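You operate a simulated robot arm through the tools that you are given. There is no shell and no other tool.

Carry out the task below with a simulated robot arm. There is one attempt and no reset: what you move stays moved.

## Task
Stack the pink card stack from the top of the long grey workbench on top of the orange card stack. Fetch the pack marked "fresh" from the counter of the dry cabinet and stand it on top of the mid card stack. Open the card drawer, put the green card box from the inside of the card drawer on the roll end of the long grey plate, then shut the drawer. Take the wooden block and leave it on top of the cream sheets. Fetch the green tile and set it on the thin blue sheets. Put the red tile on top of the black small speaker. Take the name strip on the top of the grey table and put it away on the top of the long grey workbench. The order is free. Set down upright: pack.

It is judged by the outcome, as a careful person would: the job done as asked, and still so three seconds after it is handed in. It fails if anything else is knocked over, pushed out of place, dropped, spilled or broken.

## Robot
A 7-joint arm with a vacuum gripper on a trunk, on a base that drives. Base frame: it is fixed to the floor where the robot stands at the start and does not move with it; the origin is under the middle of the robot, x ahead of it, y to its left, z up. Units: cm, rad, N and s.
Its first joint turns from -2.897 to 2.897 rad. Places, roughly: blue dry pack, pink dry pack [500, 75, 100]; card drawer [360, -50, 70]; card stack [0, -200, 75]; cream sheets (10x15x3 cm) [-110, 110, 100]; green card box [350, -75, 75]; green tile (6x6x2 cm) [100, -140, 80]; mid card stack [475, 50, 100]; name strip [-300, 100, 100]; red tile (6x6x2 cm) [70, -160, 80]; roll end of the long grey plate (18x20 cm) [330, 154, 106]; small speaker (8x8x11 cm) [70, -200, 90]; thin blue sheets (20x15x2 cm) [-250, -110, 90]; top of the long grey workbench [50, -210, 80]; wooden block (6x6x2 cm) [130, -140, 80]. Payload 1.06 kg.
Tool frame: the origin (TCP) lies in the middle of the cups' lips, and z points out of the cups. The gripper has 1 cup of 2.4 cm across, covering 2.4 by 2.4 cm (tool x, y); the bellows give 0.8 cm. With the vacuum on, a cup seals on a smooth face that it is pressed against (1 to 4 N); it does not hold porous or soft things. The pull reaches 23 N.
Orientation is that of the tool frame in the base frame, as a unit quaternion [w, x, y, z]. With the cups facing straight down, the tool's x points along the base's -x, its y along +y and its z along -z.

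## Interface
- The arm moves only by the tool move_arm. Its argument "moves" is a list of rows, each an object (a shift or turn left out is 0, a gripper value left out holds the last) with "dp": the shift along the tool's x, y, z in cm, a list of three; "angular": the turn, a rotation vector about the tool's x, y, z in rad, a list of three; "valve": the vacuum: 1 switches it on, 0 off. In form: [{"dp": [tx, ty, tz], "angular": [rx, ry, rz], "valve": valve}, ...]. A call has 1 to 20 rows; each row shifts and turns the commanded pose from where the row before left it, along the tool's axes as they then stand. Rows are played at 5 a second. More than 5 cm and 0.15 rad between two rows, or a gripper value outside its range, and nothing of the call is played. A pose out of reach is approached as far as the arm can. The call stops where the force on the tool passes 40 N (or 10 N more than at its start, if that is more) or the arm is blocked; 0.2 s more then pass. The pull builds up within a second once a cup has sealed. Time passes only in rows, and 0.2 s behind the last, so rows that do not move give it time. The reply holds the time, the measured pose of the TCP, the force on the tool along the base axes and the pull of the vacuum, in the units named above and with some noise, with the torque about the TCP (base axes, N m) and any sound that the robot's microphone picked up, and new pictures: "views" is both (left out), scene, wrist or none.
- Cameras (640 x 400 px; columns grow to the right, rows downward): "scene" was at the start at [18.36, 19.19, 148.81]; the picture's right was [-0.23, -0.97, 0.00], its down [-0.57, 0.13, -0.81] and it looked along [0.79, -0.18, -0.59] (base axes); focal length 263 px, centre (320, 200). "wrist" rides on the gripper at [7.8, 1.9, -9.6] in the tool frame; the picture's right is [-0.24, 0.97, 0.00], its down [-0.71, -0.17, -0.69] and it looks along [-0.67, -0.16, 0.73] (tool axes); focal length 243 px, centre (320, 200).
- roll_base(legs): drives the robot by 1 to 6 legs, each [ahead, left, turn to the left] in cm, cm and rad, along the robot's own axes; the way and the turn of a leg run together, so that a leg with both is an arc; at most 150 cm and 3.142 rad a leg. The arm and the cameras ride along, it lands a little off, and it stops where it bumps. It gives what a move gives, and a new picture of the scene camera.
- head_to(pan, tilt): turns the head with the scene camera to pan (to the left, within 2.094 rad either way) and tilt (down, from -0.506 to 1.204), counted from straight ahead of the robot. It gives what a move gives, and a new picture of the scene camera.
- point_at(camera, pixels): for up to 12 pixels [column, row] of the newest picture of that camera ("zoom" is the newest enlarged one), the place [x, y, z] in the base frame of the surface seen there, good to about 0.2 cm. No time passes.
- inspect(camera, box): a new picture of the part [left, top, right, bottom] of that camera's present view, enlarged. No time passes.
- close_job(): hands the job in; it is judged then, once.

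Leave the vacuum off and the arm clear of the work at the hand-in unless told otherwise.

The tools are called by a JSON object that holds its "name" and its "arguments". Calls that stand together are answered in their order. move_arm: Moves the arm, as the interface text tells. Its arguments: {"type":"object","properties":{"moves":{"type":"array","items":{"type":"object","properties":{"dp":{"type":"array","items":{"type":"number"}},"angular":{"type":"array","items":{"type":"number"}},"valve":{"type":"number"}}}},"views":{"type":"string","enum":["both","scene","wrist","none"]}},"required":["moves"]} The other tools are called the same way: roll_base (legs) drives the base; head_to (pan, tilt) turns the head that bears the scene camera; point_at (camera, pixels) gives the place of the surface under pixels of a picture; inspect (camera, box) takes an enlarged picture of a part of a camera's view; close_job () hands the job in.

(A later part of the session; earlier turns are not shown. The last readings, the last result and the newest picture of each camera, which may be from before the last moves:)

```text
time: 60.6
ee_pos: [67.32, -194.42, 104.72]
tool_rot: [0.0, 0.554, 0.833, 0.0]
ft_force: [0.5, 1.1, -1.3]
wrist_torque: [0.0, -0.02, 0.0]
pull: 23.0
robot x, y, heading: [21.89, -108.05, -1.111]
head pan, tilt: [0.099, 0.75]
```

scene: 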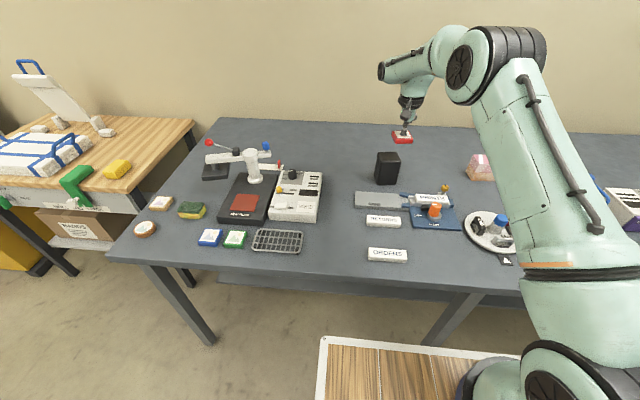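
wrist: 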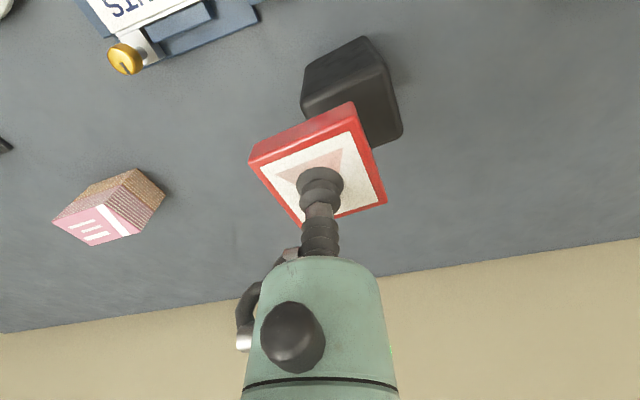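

The cup is 2.9 cm short; I correct and check the speaker's edges in the wrist view.

{"name": "move_arm", "arguments": {"moves": [{"dp": [-1.28, 2.59, 0]}, {"dp": [0, 0, 3]}, {"dp": [0, 0, 0]}], "views": "both"}}

{"name": "inspect", "arguments": {"camera": "wrist", "box": [220, 20, 420, 230]}}

```text
time: 61.4
ee_pos: [70.18, -194.38, 101.79]
tool_rot: [0.001, 0.553, 0.833, 0.0]
ft_force: [0.1, 0.3, -1.4]
wrist_torque: [-0.02, 0.0, 0.0]
pull: 22.6
robot x, y, heading: [21.86, -107.39, -1.115]
head pan, tilt: [0.099, 0.75]
```

scene: 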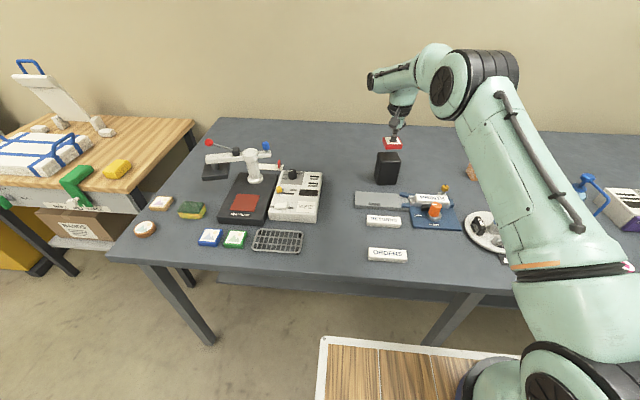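
wrist: 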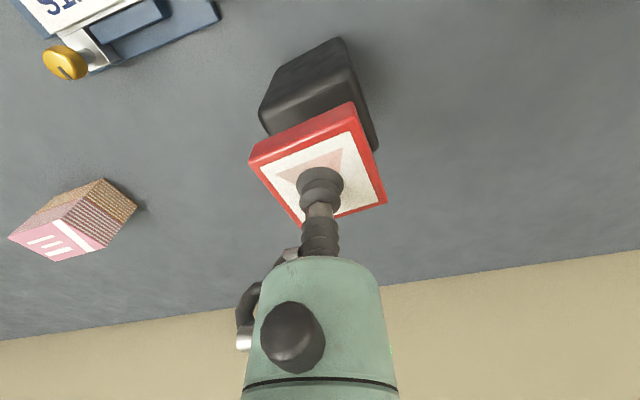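

```text
1.90 times, centred on (320, 125) of wrist
```

zoom: 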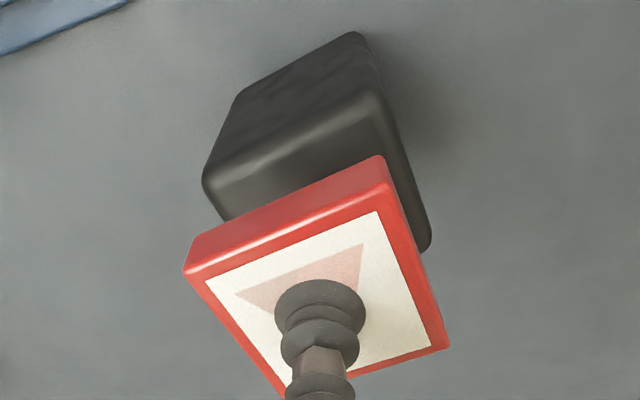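

Aligned. I lower: contact expected at TCP z≈96.8.

{"name": "move_arm", "arguments": {"moves": [{"dp": [0, -0.1, 3]}, {"dp": [0, 0, 1.3]}, {"dp": [0, 0, 0.4]}, {"dp": [0, 0, 0.2]}, {"dp": [0, 0, 0]}], "views": "none"}}

```text
time: 62.6
ee_pos: [70.27, -194.45, 96.94]
tool_rot: [-0.001, 0.553, 0.833, 0.0]
ft_force: [0.0, 0.1, -1.7]
wrist_torque: [0.01, -0.02, 0.0]
pull: 23.1
robot x, y, heading: [21.91, -107.64, -1.11]
head pan, tilt: [0.099, 0.75]
```

{"name": "move_arm", "arguments": {"moves": [{"dp": [0, 0, 0.2]}, {"dp": [0, 0, 0]}], "views": "none"}}

```text
time: 63.2
ee_pos: [70.02, -194.45, 96.9]
tool_rot: [0.0, 0.553, 0.833, -0.001]
ft_force: [2.2, -2.6, 7.2]
wrist_torque: [0.02, 0.0, 0.0]
pull: 22.8
robot x, y, heading: [21.83, -107.66, -1.115]
head pan, tilt: [0.099, 0.75]
```

Contact (7 N). I release and rise.

{"name": "move_arm", "arguments": {"moves": [{"dp": [0, 0, -0.15], "valve": 0}, {"dp": [0, 0, 0]}, {"dp": [0, 0, 0]}, {"dp": [0, 0, 0]}, {"dp": [0, 0, -0.4]}, {"dp": [0, 0, -1]}, {"dp": [0, 0, -4]}, {"dp": [0, 0, -4]}, {"dp": [0, 0, -4]}], "views": "both"}}

```text
time: 65.2
ee_pos: [70.17, -194.42, 110.06]
tool_rot: [0.0, 0.553, 0.833, 0.0]
ft_force: [-1.0, -0.6, 0.5]
wrist_torque: [0.01, 0.05, -0.01]
pull: 0.0
robot x, y, heading: [21.8, -107.42, -1.113]
head pan, tilt: [0.099, 0.75]
```

scene: 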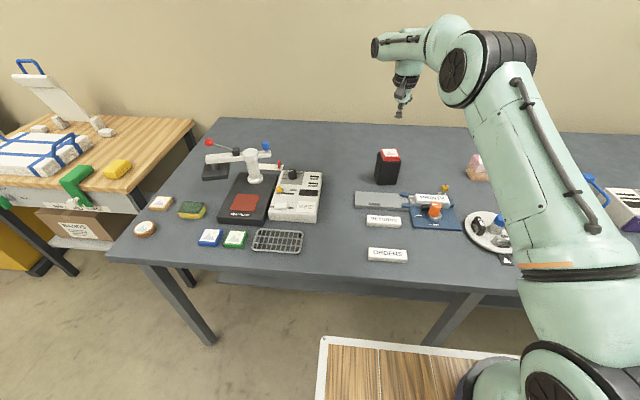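
wrist: 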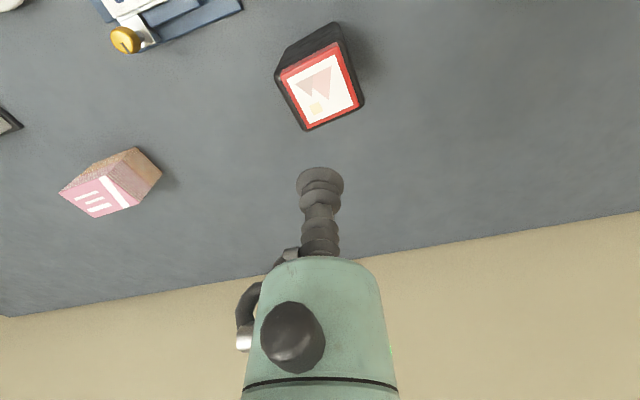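

Red tile is on the speaker. Next the green tile at (235, 239); I zoom to measure it.

{"name": "inspect", "arguments": {"camera": "scene", "box": [195, 220, 275, 260]}}

```text
8.00 times, centred on (235, 240) of scene
```

zoom: 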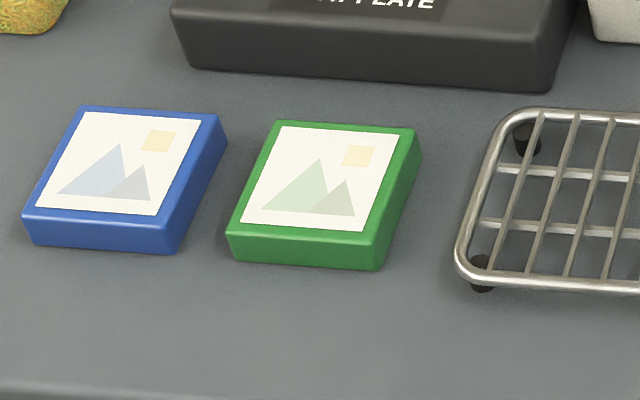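

{"name": "point_at", "arguments": {"camera": "zoom", "pixels": [[277, 123], [414, 131], [374, 241], [230, 230], [320, 182]]}}

{"name": "inspect", "arguments": {"camera": "scene", "box": [120, 180, 220, 245]}}

```text
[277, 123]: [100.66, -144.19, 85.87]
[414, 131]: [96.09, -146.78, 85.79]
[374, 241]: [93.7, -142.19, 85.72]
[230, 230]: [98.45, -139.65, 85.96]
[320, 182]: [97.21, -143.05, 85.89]
```

```text
6.15 times, centred on (170, 212) of scene
```

zoom: 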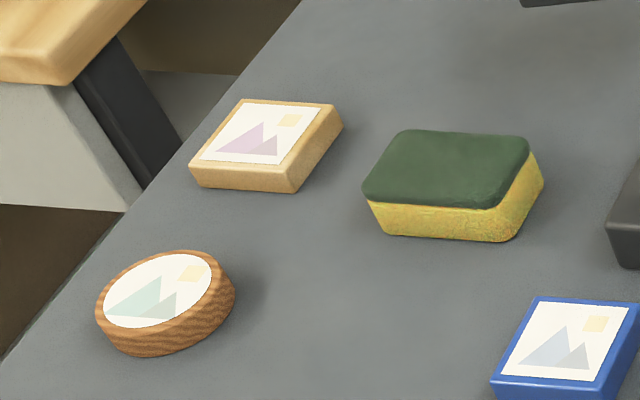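

Green tile centre (97.2, -143.2), top z 85.9; the wooden block is the square light one. Before moving, I check heights of the heat press between.

{"name": "point_at", "arguments": {"camera": "scene", "pixels": [[251, 152], [209, 143], [266, 148], [290, 175], [225, 158], [242, 180], [280, 195], [240, 205], [215, 172]]}}

```text
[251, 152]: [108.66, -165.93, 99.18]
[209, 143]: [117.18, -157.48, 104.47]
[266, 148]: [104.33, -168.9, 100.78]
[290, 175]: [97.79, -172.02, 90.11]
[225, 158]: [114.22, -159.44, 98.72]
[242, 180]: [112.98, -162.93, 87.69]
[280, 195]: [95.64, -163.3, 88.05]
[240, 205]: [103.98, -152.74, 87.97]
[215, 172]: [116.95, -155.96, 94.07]
```

The press boom tops out near z≈104 at (104–117, -158…-169). I first retract toward the robot, then swing left to the green tile, staying clear of it.

{"name": "move_arm", "arguments": {"moves": [{"dp": [4.5, 0, 0]}, {"dp": [4.5, 0, 0]}, {"dp": [4.5, 0, 0]}, {"dp": [4.5, 0, 0]}, {"dp": [4.5, 0, 0]}, {"dp": [4.5, 0, 0]}, {"dp": [0.98, 4.47, 0]}, {"dp": [0.98, 4.47, 0]}, {"dp": [0.98, 4.47, 0]}, {"dp": [0.98, 4.47, 0]}, {"dp": [0.98, 4.47, 0]}, {"dp": [0.98, 4.47, 0]}, {"dp": [0.98, 4.47, 0]}, {"dp": [0.98, 4.47, 0]}, {"dp": [0.98, 4.47, 0]}, {"dp": [0.98, 4.47, 0]}, {"dp": [0, 0, 0]}], "views": "both"}}

```text
time: 68.8
ee_pos: [97.25, -143.39, 110.06]
tool_rot: [0.0, 0.553, 0.833, 0.0]
ft_force: [-0.2, -0.3, -0.1]
wrist_torque: [0.02, 0.0, -0.02]
pull: 0.0
robot x, y, heading: [21.78, -107.24, -1.114]
head pan, tilt: [0.099, 0.75]
```

scene: 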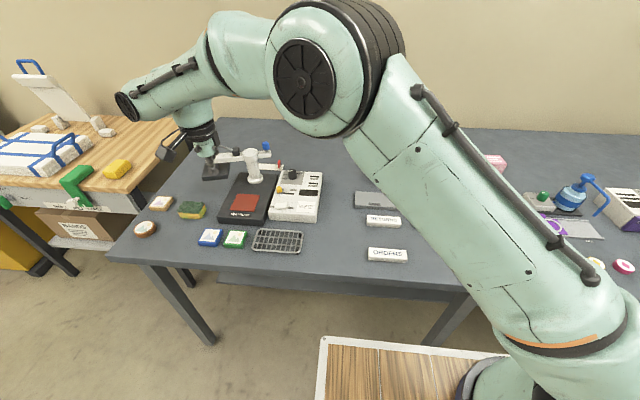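
wrist: 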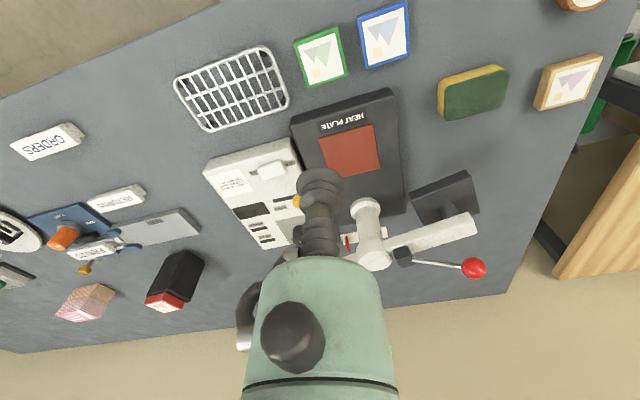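

Before descending I check where the wrist link's extremities are relative to the boom.

{"name": "point_at", "arguments": {"camera": "scene", "pixels": [[128, 108], [165, 95], [195, 120], [203, 140], [207, 155], [165, 150], [235, 60], [200, 150]]}}

```text
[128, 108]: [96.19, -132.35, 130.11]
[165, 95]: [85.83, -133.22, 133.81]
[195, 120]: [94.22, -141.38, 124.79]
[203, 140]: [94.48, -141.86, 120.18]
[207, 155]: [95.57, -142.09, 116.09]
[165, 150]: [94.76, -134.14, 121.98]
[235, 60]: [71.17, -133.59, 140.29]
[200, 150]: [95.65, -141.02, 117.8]
```

The wrist body lies on the room side, away from the boom. I descend onto the green tile.

{"name": "move_arm", "arguments": {"moves": [{"dp": [0, 0, 4]}, {"dp": [-0.1, 0, 4]}, {"dp": [0, 0, 4]}, {"dp": [0, 0, 4]}, {"dp": [0, 0, 4], "valve": 1}, {"dp": [0, 0, 2.5]}, {"dp": [0, 0, 1]}, {"dp": [0, 0, 0.7]}, {"dp": [0, 0, 0.2]}, {"dp": [0, 0, 0]}, {"dp": [0, 0, 0]}], "views": "both"}}

```text
time: 71.2
ee_pos: [97.25, -143.39, 85.8]
tool_rot: [0.0, 0.554, 0.833, -0.001]
ft_force: [0.2, -1.6, 4.9]
wrist_torque: [0.02, -0.01, 0.01]
pull: 23.0
robot x, y, heading: [21.7, -107.67, -1.116]
head pan, tilt: [0.099, 0.75]
```

scene: 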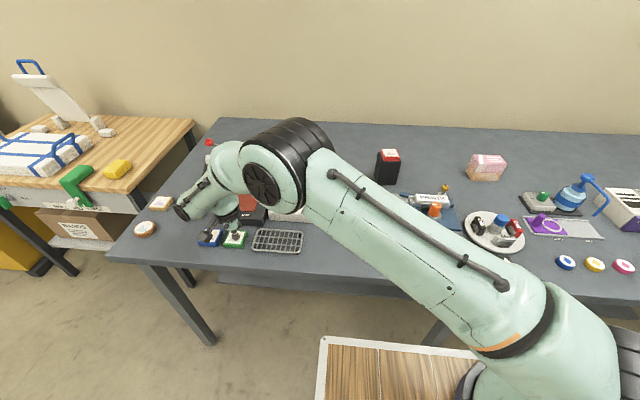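
wrist: 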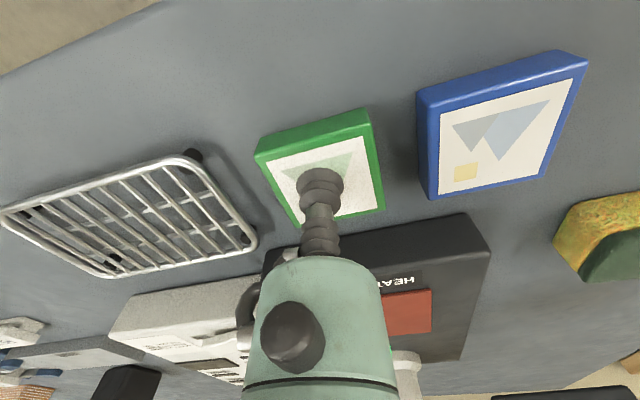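

Sealed. I lift straight up 26 cm, and look.

{"name": "move_arm", "arguments": {"moves": [{"dp": [0, 0, -1]}, {"dp": [0, 0, -3]}, {"dp": [0, 0, -4]}, {"dp": [0, 0, -4]}, {"dp": [0, 0, -4]}, {"dp": [0, 0, -4]}, {"dp": [0, 0, -4]}, {"dp": [0, 0, -3]}, {"dp": [0, 0, 0]}], "views": "both"}}

```text
time: 73.2
ee_pos: [97.12, -143.36, 112.71]
tool_rot: [0.0, 0.554, 0.833, 0.0]
ft_force: [-0.4, 0.9, -1.3]
wrist_torque: [-0.02, 0.02, -0.01]
pull: 23.2
robot x, y, heading: [21.54, -107.61, -1.112]
head pan, tilt: [0.099, 0.75]
```

scene: 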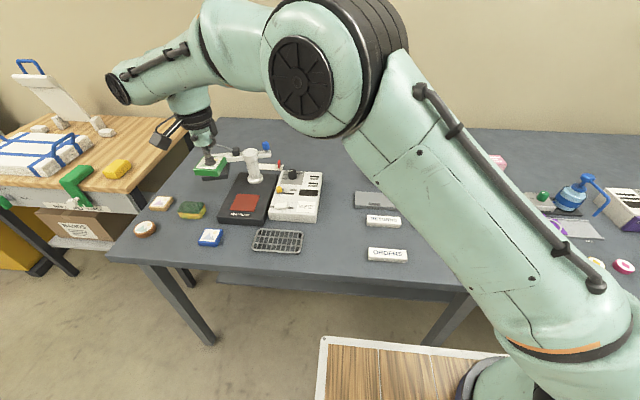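
wrist: 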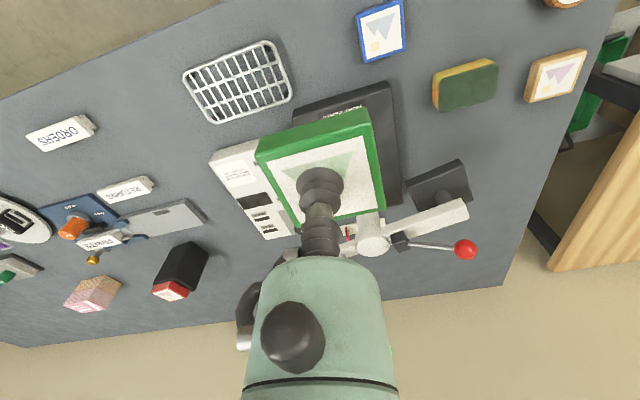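

Green tile in hand. I back away from the bench before folding the arm in.

{"name": "roll_base", "arguments": {"legs": [[-50, 0, 0]]}}

{"name": "move_arm", "arguments": {"moves": [{"dp": [0, -4.8, 0]}, {"dp": [0, -4.8, 0]}, {"dp": [0, -4.8, 0]}, {"dp": [0, -4.8, 0]}, {"dp": [0, -4.8, 0]}, {"dp": [0, -4.8, 0]}, {"dp": [0, -4.8, 0]}, {"dp": [0, -4.8, 0]}, {"dp": [0, -4.8, 0]}, {"dp": [0, -4.8, 0]}, {"dp": [0, -4.8, 0]}, {"dp": [0, -4.8, 0]}, {"dp": [0, -4.8, 0]}, {"dp": [0, -4.8, 0]}], "views": "scene"}}

```text
time: 76.2
ee_pos: [74.89, -98.0, 112.82]
tool_rot: [0.0, 0.554, 0.833, 0.0]
ft_force: [-0.2, 0.4, -1.2]
wrist_torque: [-0.01, -0.02, -0.01]
pull: 22.5
robot x, y, heading: [-0.62, -62.36, -1.11]
head pan, tilt: [0.099, 0.75]
```

scene: 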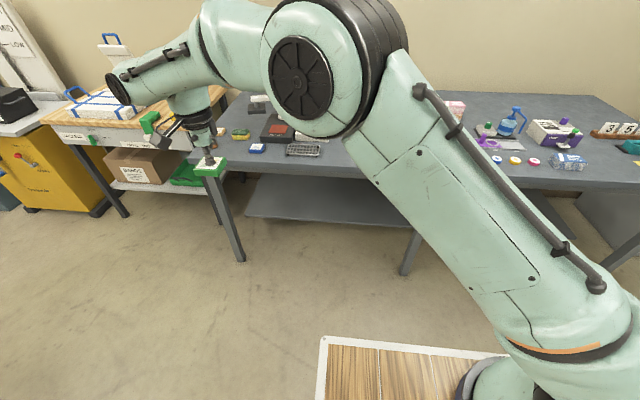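

```text
time: 79.2
ee_pos: [13.07, -124.33, 112.82]
tool_rot: [0.0, 0.552, 0.834, 0.0]
ft_force: [0.7, -0.5, -0.9]
wrist_torque: [-0.01, -0.03, 0.01]
pull: 22.8
robot x, y, heading: [-0.8, -62.14, -1.114]
head pan, tilt: [0.099, 0.75]
```

scene: 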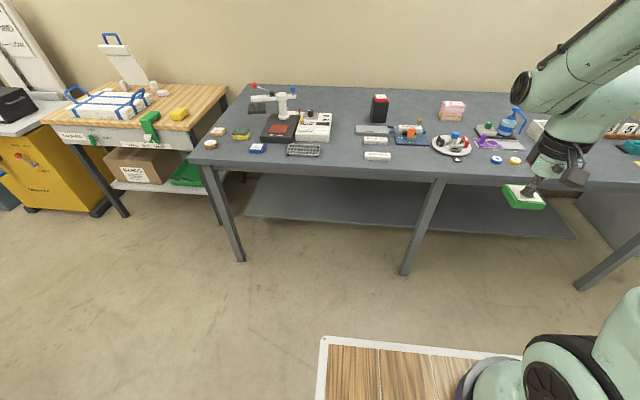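

Folded in. I turn right by 2.03 rad to face the blue mounting table in the west and look.

{"name": "roll_base", "arguments": {"legs": [[0, 0, -2.03], [60, 0, 0]]}}

{"name": "head_to", "arguments": {"pan": 0.0, "tilt": 0.5}}

```text
time: 87.4
ee_pos: [-121.59, -46.74, 112.72]
tool_rot: [0.0, 1.0, -0.03, 0.0]
ft_force: [-0.3, -0.5, -1.7]
wrist_torque: [-0.02, -0.01, 0.01]
pull: 23.4
robot x, y, heading: [-60.41, -62.05, -3.14]
head pan, tilt: [0.099, 0.75]
```

scene: 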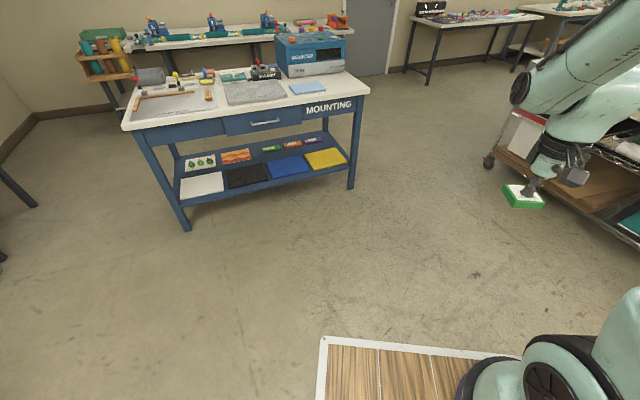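

```text
time: 88.2
ee_pos: [-121.69, -46.88, 112.82]
tool_rot: [0.0, 1.0, -0.03, 0.0]
ft_force: [0.3, -0.2, -1.1]
wrist_torque: [0.01, 0.01, -0.01]
pull: 22.9
robot x, y, heading: [-60.25, -62.24, -3.14]
head pan, tilt: [0.0, 0.499]
```

scene: 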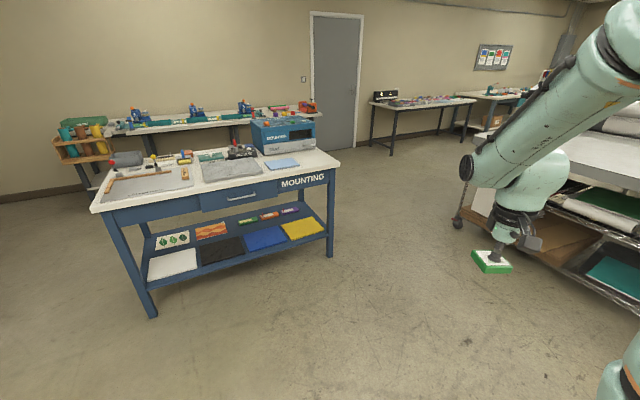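

I check the light-blue sheets at (283, 163) and the table's edges.

{"name": "point_at", "arguments": {"camera": "scene", "pixels": [[282, 163], [270, 162], [298, 162], [270, 185], [120, 207], [330, 172], [235, 165], [285, 135], [135, 300], [330, 250]]}}

{"name": "inspect", "arguments": {"camera": "scene", "box": [180, 110, 340, 210]}}

```text
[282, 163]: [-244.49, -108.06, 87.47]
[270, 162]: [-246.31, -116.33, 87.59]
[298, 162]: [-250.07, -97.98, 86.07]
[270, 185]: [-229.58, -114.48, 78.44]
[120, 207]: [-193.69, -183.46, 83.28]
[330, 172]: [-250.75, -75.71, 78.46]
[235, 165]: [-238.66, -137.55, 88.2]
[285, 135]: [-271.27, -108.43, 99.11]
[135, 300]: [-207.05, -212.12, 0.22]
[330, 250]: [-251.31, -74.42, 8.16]
```

```text
4.00 times, centred on (260, 160) of scene
```

zoom: 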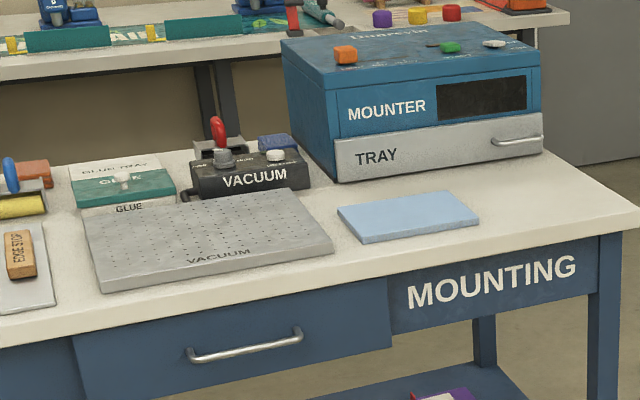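

The light-blue sheet stack at zoom (408, 215) is the thin blue sheets. I read its corners and the table edge.

{"name": "point_at", "arguments": {"camera": "zoom", "pixels": [[340, 209], [444, 192], [477, 219], [364, 239], [408, 215], [0, 345], [390, 275], [600, 233], [625, 215]]}}

```text
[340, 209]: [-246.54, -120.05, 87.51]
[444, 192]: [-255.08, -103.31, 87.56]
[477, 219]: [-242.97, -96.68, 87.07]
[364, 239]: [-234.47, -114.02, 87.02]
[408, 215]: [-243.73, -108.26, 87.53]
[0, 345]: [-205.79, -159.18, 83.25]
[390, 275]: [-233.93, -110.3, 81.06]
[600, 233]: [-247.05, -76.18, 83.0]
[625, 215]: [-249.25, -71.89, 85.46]
```

Sheet centre ≈ (-244.8, -108.5), top z≈87.5. The table front is slanted; I turn 0.46 left and drive to stand squarely in front.

{"name": "point_at", "arguments": {"camera": "scene", "pixels": [[457, 222], [475, 200], [560, 280], [600, 300], [630, 270]]}}

{"name": "roll_base", "arguments": {"legs": [[0, 0, 0.46], [60, -33, 0]]}}

```text
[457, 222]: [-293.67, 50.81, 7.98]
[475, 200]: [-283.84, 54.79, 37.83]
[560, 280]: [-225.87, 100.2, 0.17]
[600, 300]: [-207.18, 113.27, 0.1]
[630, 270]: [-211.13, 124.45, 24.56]
```

```text
time: 93.3
ee_pos: [-190.55, -71.6, 112.82]
tool_rot: [-0.001, 0.98, 0.199, 0.0]
ft_force: [0.3, 0.1, -1.9]
wrist_torque: [0.0, -0.01, 0.03]
pull: 23.6
robot x, y, heading: [-128.59, -57.98, -2.686]
head pan, tilt: [0.0, 0.499]
```

scene: 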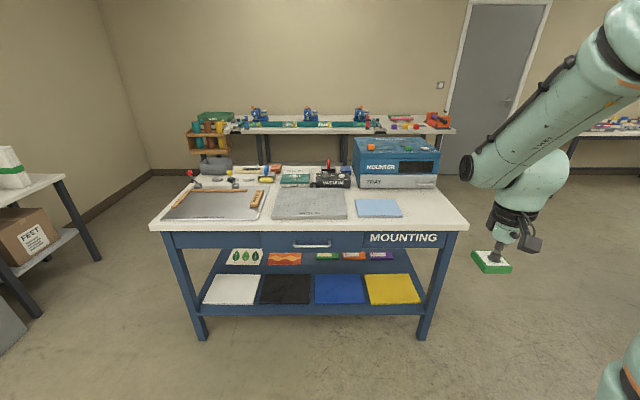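

Squared to the table. I drive another 34 cm ahead.

{"name": "roll_base", "arguments": {"legs": [[34, 0, 0]]}}

{"name": "head_to", "arguments": {"pan": -0.1, "tilt": 0.7}}

```text
time: 95.5
ee_pos: [-220.6, -86.48, 112.85]
tool_rot: [0.0, 0.98, 0.198, 0.0]
ft_force: [-0.4, 0.4, -1.6]
wrist_torque: [0.03, 0.02, 0.02]
pull: 22.8
robot x, y, heading: [-158.89, -72.76, -2.679]
head pan, tilt: [0.0, 0.499]
```

scene: 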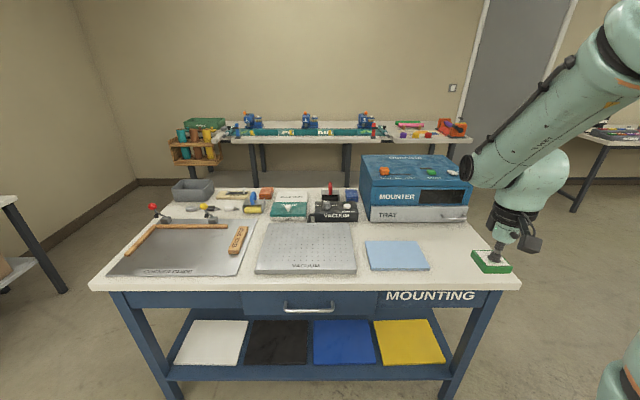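

```text
time: 96.2
ee_pos: [-220.87, -86.39, 112.78]
tool_rot: [0.0, 0.98, 0.199, 0.0]
ft_force: [0.2, 0.0, -0.5]
wrist_torque: [0.03, -0.04, 0.0]
pull: 23.1
robot x, y, heading: [-158.8, -73.32, -2.681]
head pan, tilt: [-0.099, 0.7]
```

scene: 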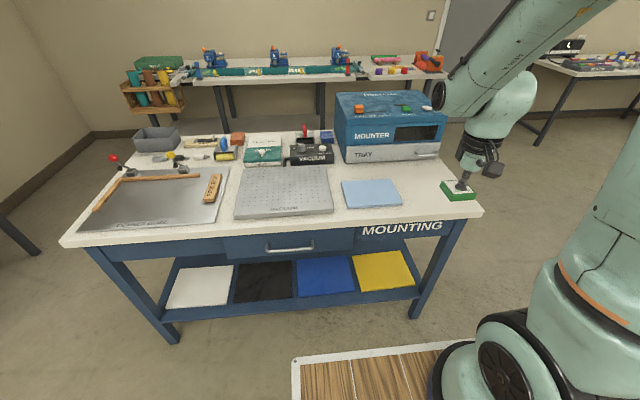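

I zoom on the blue sheets and measure their corners again.

{"name": "inspect", "arguments": {"camera": "scene", "box": [320, 160, 430, 225]}}

```text
5.82 times, centred on (375, 192) of scene
```

zoom: 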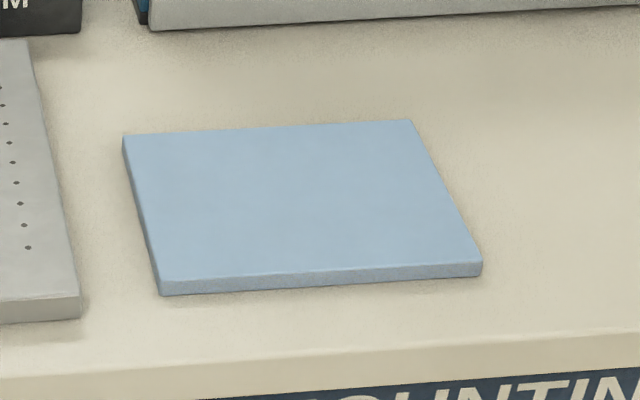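

{"name": "point_at", "arguments": {"camera": "zoom", "pixels": [[127, 138], [410, 122], [478, 259], [162, 279], [295, 198]]}}

```text
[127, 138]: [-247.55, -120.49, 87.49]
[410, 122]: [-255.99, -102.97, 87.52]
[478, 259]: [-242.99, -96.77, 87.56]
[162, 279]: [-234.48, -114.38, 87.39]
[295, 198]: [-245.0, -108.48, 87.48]
```

Sheet centre (-245.2, -108.6), z 87.5. I carry the tile above it.

{"name": "move_arm", "arguments": {"moves": [{"dp": [-4.457, 1.566, 0]}, {"dp": [-4.457, 1.566, 0]}, {"dp": [-4.457, 1.566, 0]}, {"dp": [-4.457, 1.566, 0]}, {"dp": [-4.457, 1.566, 0]}, {"dp": [-4.457, 1.566, 0]}, {"dp": [-4.457, 1.566, 0], "angular": [0, 0, 0.06]}, {"dp": [0, 0, 4]}, {"dp": [0, 0, 4]}, {"dp": [0, 0, 4]}, {"dp": [0, 0, 0]}], "views": "both"}}

```text
time: 98.6
ee_pos: [-245.22, -108.93, 100.58]
tool_rot: [0.001, 0.985, 0.17, 0.001]
ft_force: [0.7, 0.6, -1.2]
wrist_torque: [-0.01, -0.03, -0.01]
pull: 23.0
robot x, y, heading: [-158.59, -72.97, -2.682]
head pan, tilt: [-0.099, 0.7]
```

scene: 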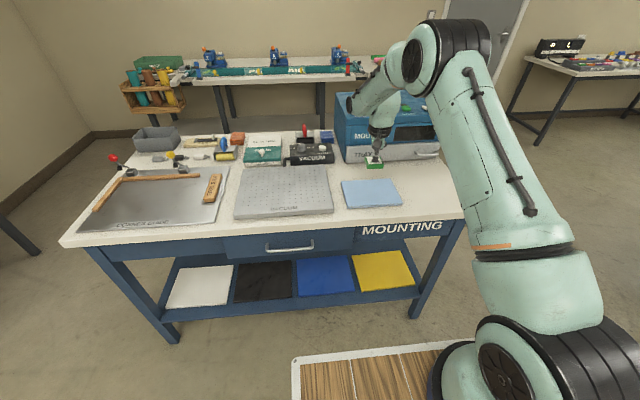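
wrist: 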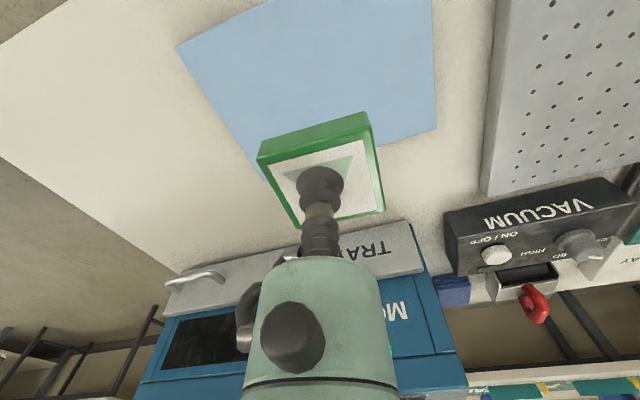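

Over the sheets. I lower to near contact (z≈89.3).

{"name": "move_arm", "arguments": {"moves": [{"dp": [0, 0, 4]}, {"dp": [0, 0, 4]}, {"dp": [0, 0, 2.2]}, {"dp": [0, 0, 0.8]}, {"dp": [0, 0, 0.2]}, {"dp": [0, 0, 0]}], "views": "wrist"}}

```text
time: 100.0
ee_pos: [-245.15, -108.95, 89.5]
tool_rot: [0.0, 0.986, 0.169, 0.0]
ft_force: [0.2, 0.3, -1.4]
wrist_torque: [-0.01, 0.0, -0.02]
pull: 23.1
robot x, y, heading: [-158.72, -72.94, -2.693]
head pan, tilt: [-0.099, 0.7]
```

wrist: 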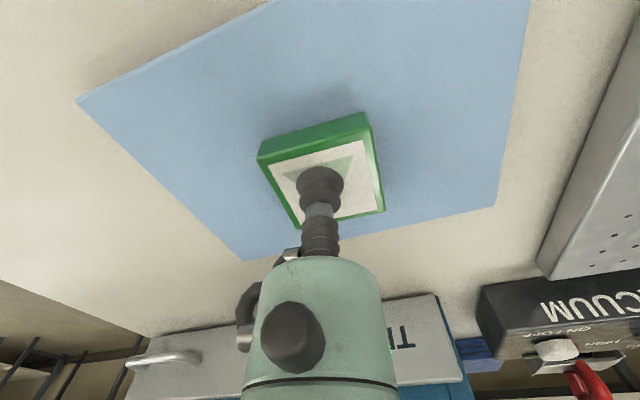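

{"name": "move_arm", "arguments": {"moves": [{"dp": [0, 0, 0.2]}, {"dp": [0, 0, 0.15]}, {"dp": [0, 0, 0]}], "views": "none"}}

```text
time: 100.8
ee_pos: [-245.28, -108.96, 89.34]
tool_rot: [0.0, 0.986, 0.17, 0.001]
ft_force: [-0.1, -0.7, 0.1]
wrist_torque: [0.03, -0.01, 0.01]
pull: 23.1
robot x, y, heading: [-159.0, -73.2, -2.68]
head pan, tilt: [-0.099, 0.7]
```

Just touching (force risen from -1.4 to 0). A touch more, then release and rise.

{"name": "move_arm", "arguments": {"moves": [{"dp": [0, 0, 0.08]}, {"dp": [0, 0, 0], "valve": 0}, {"dp": [0, 0, 0]}, {"dp": [0, 0, 0]}, {"dp": [0, 0, 0]}, {"dp": [0, 0, -0.4]}, {"dp": [0, 0, -1]}, {"dp": [0, 0, -4]}, {"dp": [0, 0, -4]}, {"dp": [0, 0, -4]}, {"dp": [0, 0, -4]}, {"dp": [0, 0, -4]}], "views": "both"}}

```text
time: 103.4
ee_pos: [-245.17, -108.93, 110.63]
tool_rot: [0.0, 0.986, 0.169, 0.0]
ft_force: [1.0, 0.1, 0.0]
wrist_torque: [-0.01, 0.01, 0.01]
pull: 0.1
robot x, y, heading: [-158.95, -72.83, -2.684]
head pan, tilt: [-0.099, 0.7]
```

scene: 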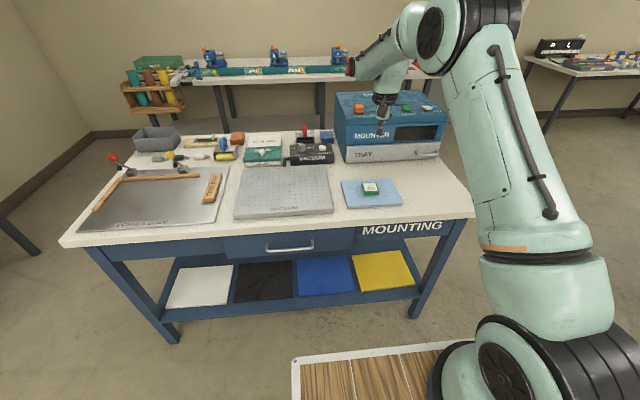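
wrist: 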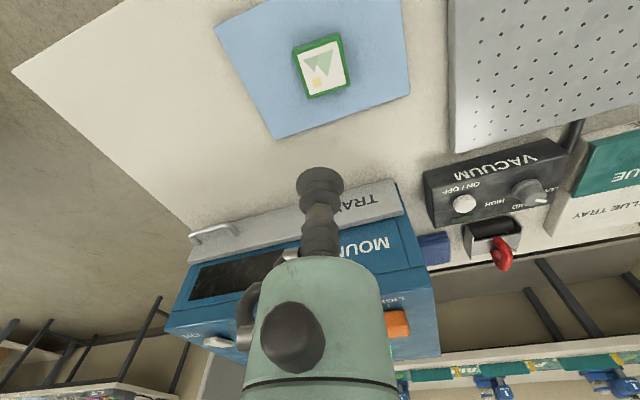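

Green tile is on the thin blue sheets. I back off, fold the arm a little, and look toward the grey table with the name strip at about (-300, 100).

{"name": "roll_base", "arguments": {"legs": [[-50, 0, 0]]}}

{"name": "move_arm", "arguments": {"moves": [{"dp": [4.8, 0, 0]}, {"dp": [4.8, 0, 0]}, {"dp": [4.8, 0, 0]}, {"dp": [4.8, 0, 0]}, {"dp": [4.8, 0, 0]}, {"dp": [4.8, 0, 0]}], "views": "none"}}

{"name": "head_to", "arguments": {"pan": -0.9, "tilt": 0.4}}

```text
time: 106.3
ee_pos: [-200.12, -87.06, 110.59]
tool_rot: [0.0, 0.985, 0.171, 0.0]
ft_force: [0.0, 0.1, -0.5]
wrist_torque: [0.0, -0.01, -0.02]
pull: 0.1
robot x, y, heading: [-114.06, -50.74, -2.675]
head pan, tilt: [-0.099, 0.7]
```

scene: 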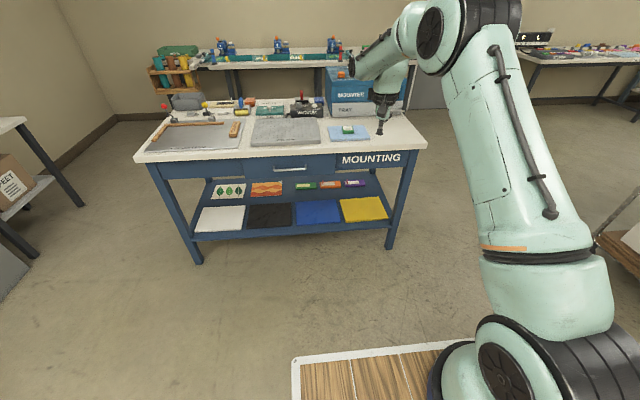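

```text
time: 107.7
ee_pos: [-173.03, -76.95, 110.72]
tool_rot: [0.001, 0.985, 0.172, 0.0]
ft_force: [0.0, -0.3, -0.4]
wrist_torque: [0.04, -0.01, -0.02]
pull: 0.1
robot x, y, heading: [-113.88, -50.92, -2.67]
head pan, tilt: [-0.099, 0.7]
```

```text
time: 108.9
ee_pos: [-173.11, -76.92, 110.61]
tool_rot: [0.0, 0.985, 0.171, 0.0]
ft_force: [-0.9, 1.2, 0.7]
wrist_torque: [0.02, 0.0, -0.01]
pull: 0.1
robot x, y, heading: [-114.18, -50.4, -2.674]
head pan, tilt: [-0.901, 0.4]
```

scene: 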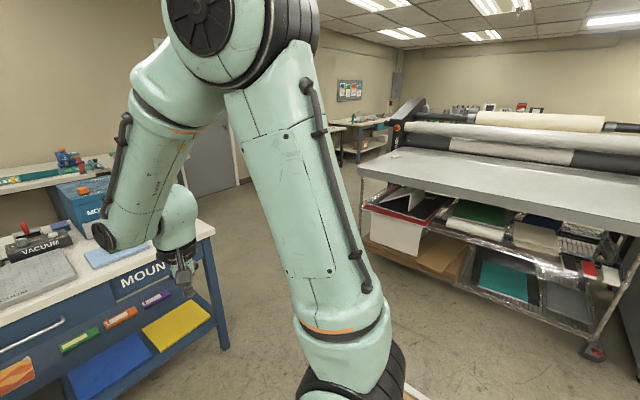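

The wide grey table with rollers is at right. I check where it lies and zoom along its top for the strip.

{"name": "point_at", "arguments": {"camera": "scene", "pixels": [[395, 160], [480, 175], [600, 200], [400, 112], [370, 170], [630, 225], [540, 175]]}}

{"name": "inspect", "arguments": {"camera": "scene", "box": [350, 90, 640, 270]}}

```text
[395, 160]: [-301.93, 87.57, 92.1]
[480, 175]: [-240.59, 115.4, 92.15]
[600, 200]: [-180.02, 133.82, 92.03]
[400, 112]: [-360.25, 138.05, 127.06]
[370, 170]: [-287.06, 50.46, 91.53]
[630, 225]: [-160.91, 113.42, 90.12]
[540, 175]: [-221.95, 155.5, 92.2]
```

```text
2.21 times, centred on (495, 180) of scene
```

zoom: 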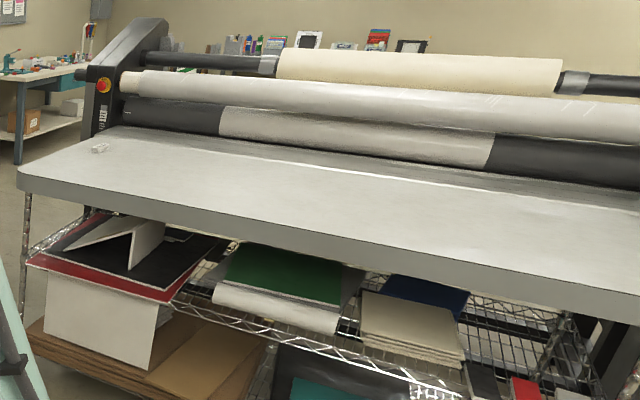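

A small whitish thing at zoom (100, 148) on the west end is the name strip. I measure it.

{"name": "point_at", "arguments": {"camera": "zoom", "pixels": [[100, 148], [96, 150], [105, 145], [20, 185], [500, 275], [110, 125]]}}

{"name": "inspect", "arguments": {"camera": "scene", "box": [370, 140, 430, 175]}}

```text
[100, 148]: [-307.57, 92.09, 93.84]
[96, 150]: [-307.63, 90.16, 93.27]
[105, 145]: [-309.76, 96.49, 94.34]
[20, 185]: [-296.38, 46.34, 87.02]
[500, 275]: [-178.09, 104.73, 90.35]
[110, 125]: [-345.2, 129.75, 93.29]
```

```text
10.67 times, centred on (400, 158) of scene
```

zoom: 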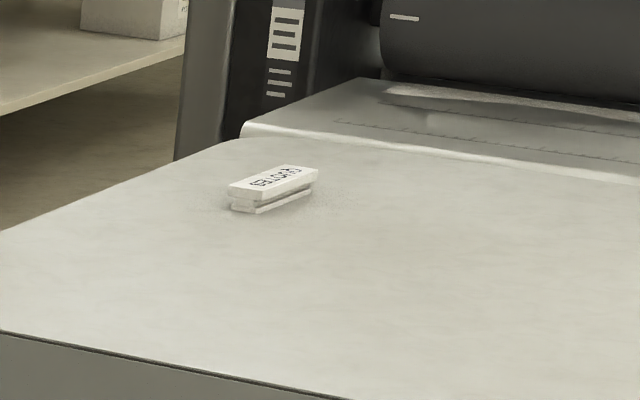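

The strip lies at about (-308, 93), 48 cm deep from the table's front edge (z≈92). I turn right to face that edge, come up to it, then slide left along it.

{"name": "roll_base", "arguments": {"legs": [[0, 0, -1.575], [95, 0, 0]]}}

{"name": "head_to", "arguments": {"pan": 0.4, "tilt": 0.6}}

```text
time: 117.6
ee_pos: [-185.38, 91.52, 110.77]
tool_rot: [-0.001, 0.823, -0.568, 0.0]
ft_force: [-0.7, 0.2, -0.4]
wrist_torque: [-0.03, -0.03, 0.0]
pull: 0.0
robot x, y, heading: [-158.5, 32.89, 2.055]
head pan, tilt: [-0.901, 0.4]
```

scene: 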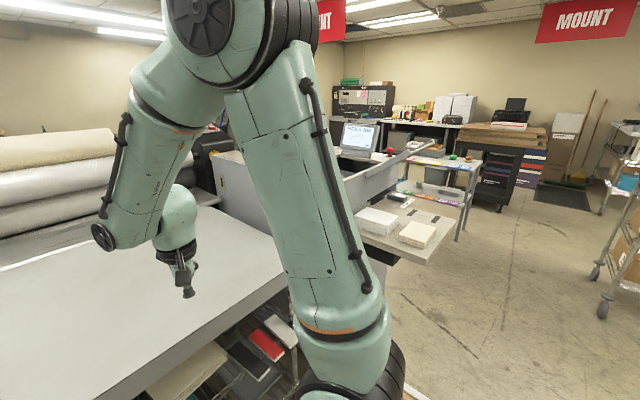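

```text
time: 119.0
ee_pos: [-185.47, 91.64, 110.7]
tool_rot: [0.0, 0.823, -0.569, 0.0]
ft_force: [-0.6, -0.4, 1.0]
wrist_torque: [-0.02, 0.01, -0.04]
pull: 0.2
robot x, y, heading: [-157.85, 32.64, 2.047]
head pan, tilt: [0.4, 0.6]
```

scene: 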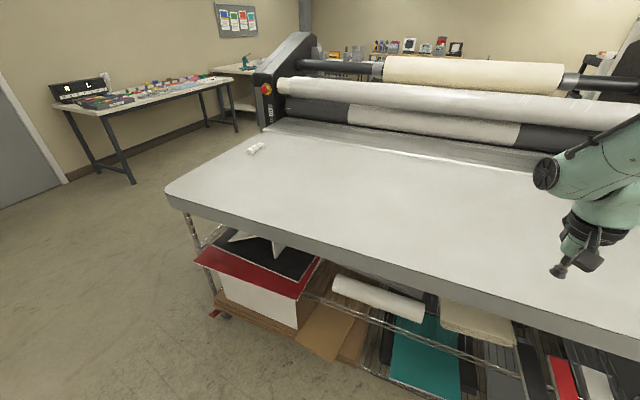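

I check how far the things on the lower racks stick out in front, and the strip's spot.

{"name": "point_at", "arguments": {"camera": "scene", "pixels": [[200, 262], [335, 360], [305, 295], [220, 316], [170, 195], [400, 258], [255, 148], [250, 153], [263, 144], [280, 127], [262, 135]]}}

{"name": "inspect", "arguments": {"camera": "scene", "box": [225, 125, 295, 170]}}

```text
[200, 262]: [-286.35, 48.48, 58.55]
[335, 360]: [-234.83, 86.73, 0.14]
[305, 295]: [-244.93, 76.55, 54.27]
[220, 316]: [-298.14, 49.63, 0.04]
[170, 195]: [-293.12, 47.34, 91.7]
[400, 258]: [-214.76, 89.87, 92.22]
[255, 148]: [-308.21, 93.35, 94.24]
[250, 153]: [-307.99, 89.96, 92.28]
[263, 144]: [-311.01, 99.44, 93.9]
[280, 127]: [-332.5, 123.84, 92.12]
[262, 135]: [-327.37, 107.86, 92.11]
```

```text
8.89 times, centred on (260, 148) of scene
```

zoom: 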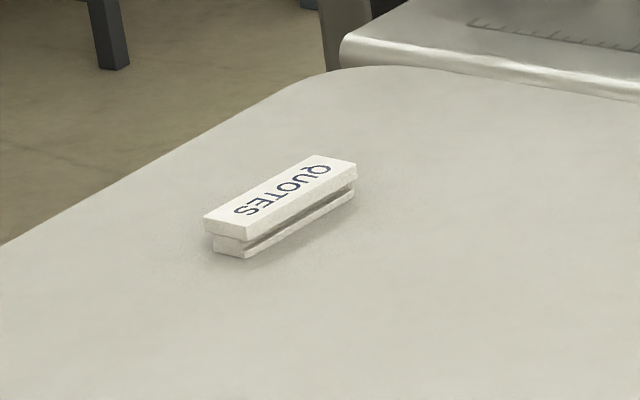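

The rack contents don't stick out. I drive 15 cm ahead, then slide left 105 cm along the table.

{"name": "roll_base", "arguments": {"legs": [[15, 0, 0], [0, 105, 0]]}}

{"name": "head_to", "arguments": {"pan": 0.0, "tilt": 0.7}}

```text
time: 125.5
ee_pos: [-286.54, 56.38, 110.71]
tool_rot: [0.0, 0.82, -0.573, 0.0]
ft_force: [0.2, -0.3, -0.4]
wrist_torque: [-0.01, -0.02, -0.01]
pull: 0.0
robot x, y, heading: [-259.74, -2.62, 2.045]
head pan, tilt: [0.4, 0.6]
```

scene: 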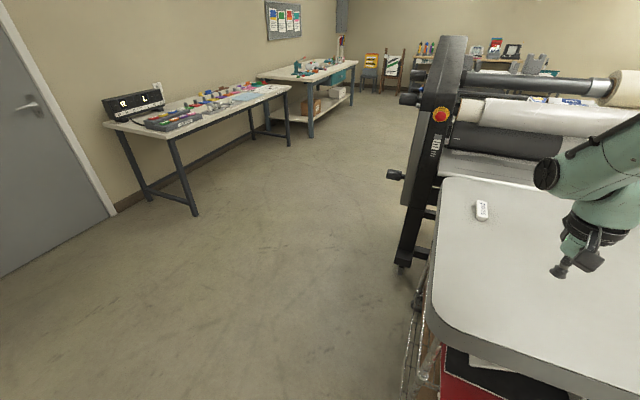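

```text
time: 126.4
ee_pos: [-286.61, 56.51, 110.66]
tool_rot: [0.0, 0.82, -0.572, 0.0]
ft_force: [-0.6, -0.6, 0.4]
wrist_torque: [0.01, -0.01, 0.02]
pull: 0.1
robot x, y, heading: [-259.68, -2.57, 2.045]
head pan, tilt: [0.0, 0.7]
```

scene: 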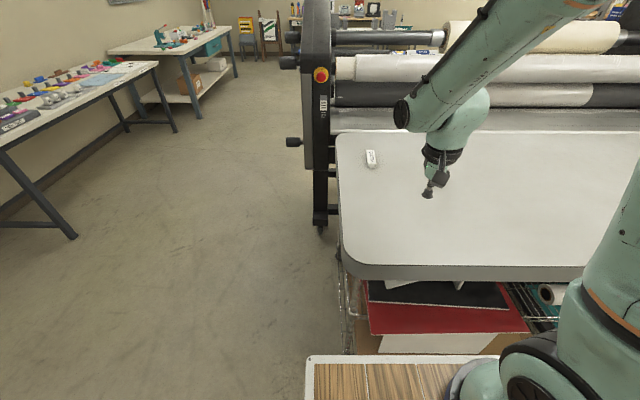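

Strip at (371, 158). It is about 82 cm from the arm base, so I drive 11 cm closer and measure.

{"name": "roll_base", "arguments": {"legs": [[11, 0, 0]]}}

{"name": "head_to", "arguments": {"pan": 0.05, "tilt": 0.7}}

{"name": "inspect", "arguments": {"camera": "scene", "box": [330, 140, 430, 205]}}

```text
time: 127.6
ee_pos: [-291.47, 66.51, 110.7]
tool_rot: [0.0, 0.819, -0.573, 0.0]
ft_force: [-0.3, -0.3, 0.1]
wrist_torque: [0.01, -0.03, 0.0]
pull: 0.0
robot x, y, heading: [-264.93, 7.64, 2.037]
head pan, tilt: [0.0, 0.7]
```

scene: 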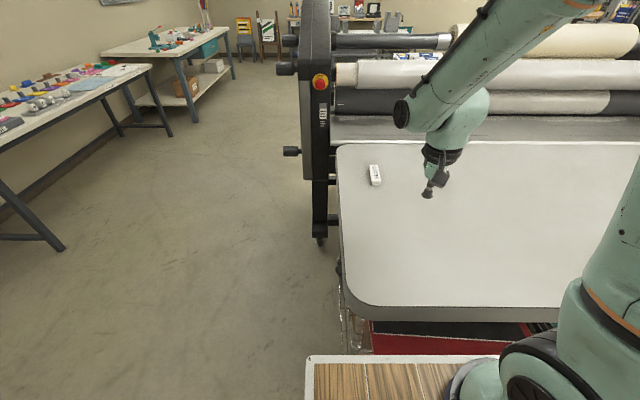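

```text
time: 128.2
ee_pos: [-291.64, 66.34, 110.67]
tool_rot: [0.0, 0.82, -0.573, 0.0]
ft_force: [-0.5, -0.7, -0.2]
wrist_torque: [-0.02, 0.02, 0.0]
pull: 0.1
robot x, y, heading: [-265.16, 7.5, 2.037]
head pan, tilt: [0.051, 0.7]
```

scene: 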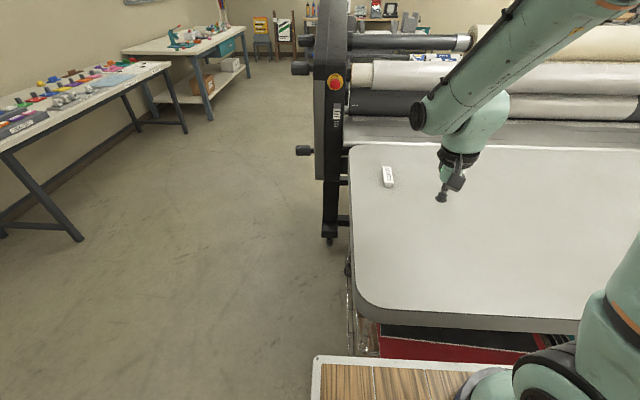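

```text
6.15 times, centred on (380, 172) of scene
```

zoom: 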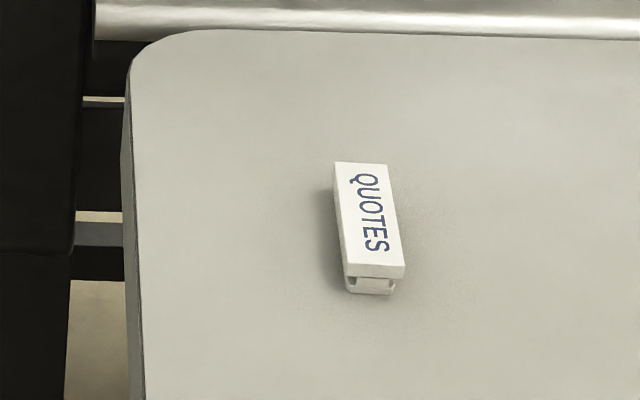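

{"name": "point_at", "arguments": {"camera": "zoom", "pixels": [[336, 164], [387, 166], [403, 263], [346, 262], [368, 212], [375, 240], [360, 285], [330, 250], [420, 250]]}}

```text
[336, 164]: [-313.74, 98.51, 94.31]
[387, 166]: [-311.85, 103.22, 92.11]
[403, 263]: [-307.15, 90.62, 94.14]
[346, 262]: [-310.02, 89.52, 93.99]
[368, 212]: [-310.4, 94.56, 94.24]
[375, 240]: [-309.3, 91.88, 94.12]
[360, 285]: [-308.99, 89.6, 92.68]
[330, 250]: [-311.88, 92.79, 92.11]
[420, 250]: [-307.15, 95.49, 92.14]
```

Strip centre (-310.4, 94.5), top z≈94.2, long axis about 112°. I check clearance to the roller frame behind and at left.

{"name": "point_at", "arguments": {"camera": "zoom", "pixels": [[60, 150], [60, 60], [200, 32], [300, 15], [500, 15], [115, 70], [135, 250]]}}

{"name": "point_at", "arguments": {"camera": "scene", "pixels": [[335, 82], [325, 20], [400, 75], [400, 105], [400, 130], [405, 40], [303, 150], [440, 195], [418, 118]]}}

```text
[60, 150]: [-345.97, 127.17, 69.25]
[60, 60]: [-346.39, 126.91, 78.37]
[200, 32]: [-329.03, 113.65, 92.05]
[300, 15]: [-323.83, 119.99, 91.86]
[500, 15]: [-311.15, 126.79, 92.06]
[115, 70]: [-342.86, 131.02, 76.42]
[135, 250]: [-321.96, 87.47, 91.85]
```

```text
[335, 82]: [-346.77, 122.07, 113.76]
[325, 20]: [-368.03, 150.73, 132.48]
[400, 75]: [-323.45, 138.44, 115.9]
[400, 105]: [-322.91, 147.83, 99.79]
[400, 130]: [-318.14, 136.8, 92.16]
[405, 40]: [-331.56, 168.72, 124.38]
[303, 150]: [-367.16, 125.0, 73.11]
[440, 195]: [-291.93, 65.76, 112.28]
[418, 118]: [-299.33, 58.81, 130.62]
```

Plenty of clearance. I move the cup above the strip.

{"name": "move_arm", "arguments": {"moves": [{"dp": [-4.7, 1.14, 0]}, {"dp": [-4.7, 1.14, 0]}, {"dp": [-4.7, 1.14, 0]}, {"dp": [-4.7, 1.14, 0]}, {"dp": [-4.7, 1.14, 0]}, {"dp": [-4.7, 1.14, 0]}, {"dp": [-4.7, 1.14, 0]}, {"dp": [0, 0, 4]}, {"dp": [0, 0, 2]}, {"dp": [0, 0, 0]}], "views": "both"}}

```text
time: 130.4
ee_pos: [-310.37, 94.62, 104.79]
tool_rot: [0.0, 0.82, -0.573, 0.0]
ft_force: [-0.1, -0.1, -0.9]
wrist_torque: [-0.03, 0.02, -0.02]
pull: 0.0
robot x, y, heading: [-265.06, 7.44, 2.043]
head pan, tilt: [0.051, 0.7]
```

scene: 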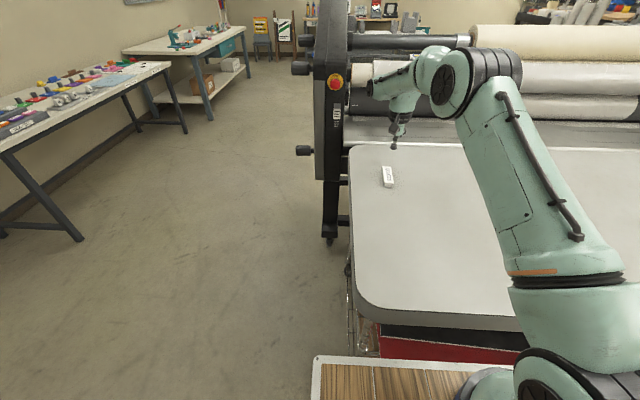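
wrist: 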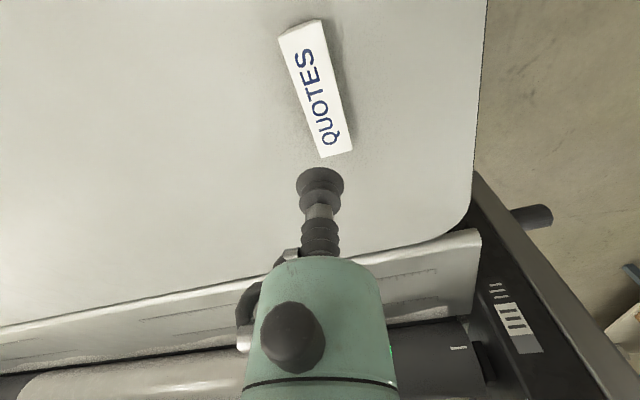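

I refine with the wrist camera: strip corners near (279,38), (316,20), (353,148), (322,157).

{"name": "inspect", "arguments": {"camera": "wrist", "box": [240, 10, 400, 170]}}

```text
2.50 times, centred on (320, 90) of wrist
```

zoom: 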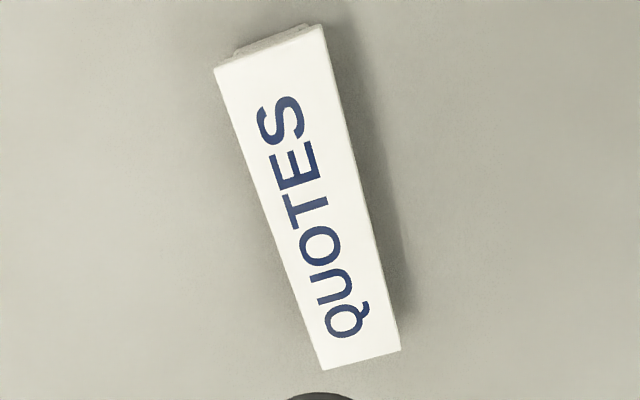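

{"name": "point_at", "arguments": {"camera": "zoom", "pixels": [[217, 70], [320, 31], [398, 348], [325, 368], [310, 200]]}}

```text
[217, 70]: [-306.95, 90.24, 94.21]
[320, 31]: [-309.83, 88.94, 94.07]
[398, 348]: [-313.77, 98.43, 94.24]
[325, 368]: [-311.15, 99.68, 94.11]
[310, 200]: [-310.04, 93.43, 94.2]
```

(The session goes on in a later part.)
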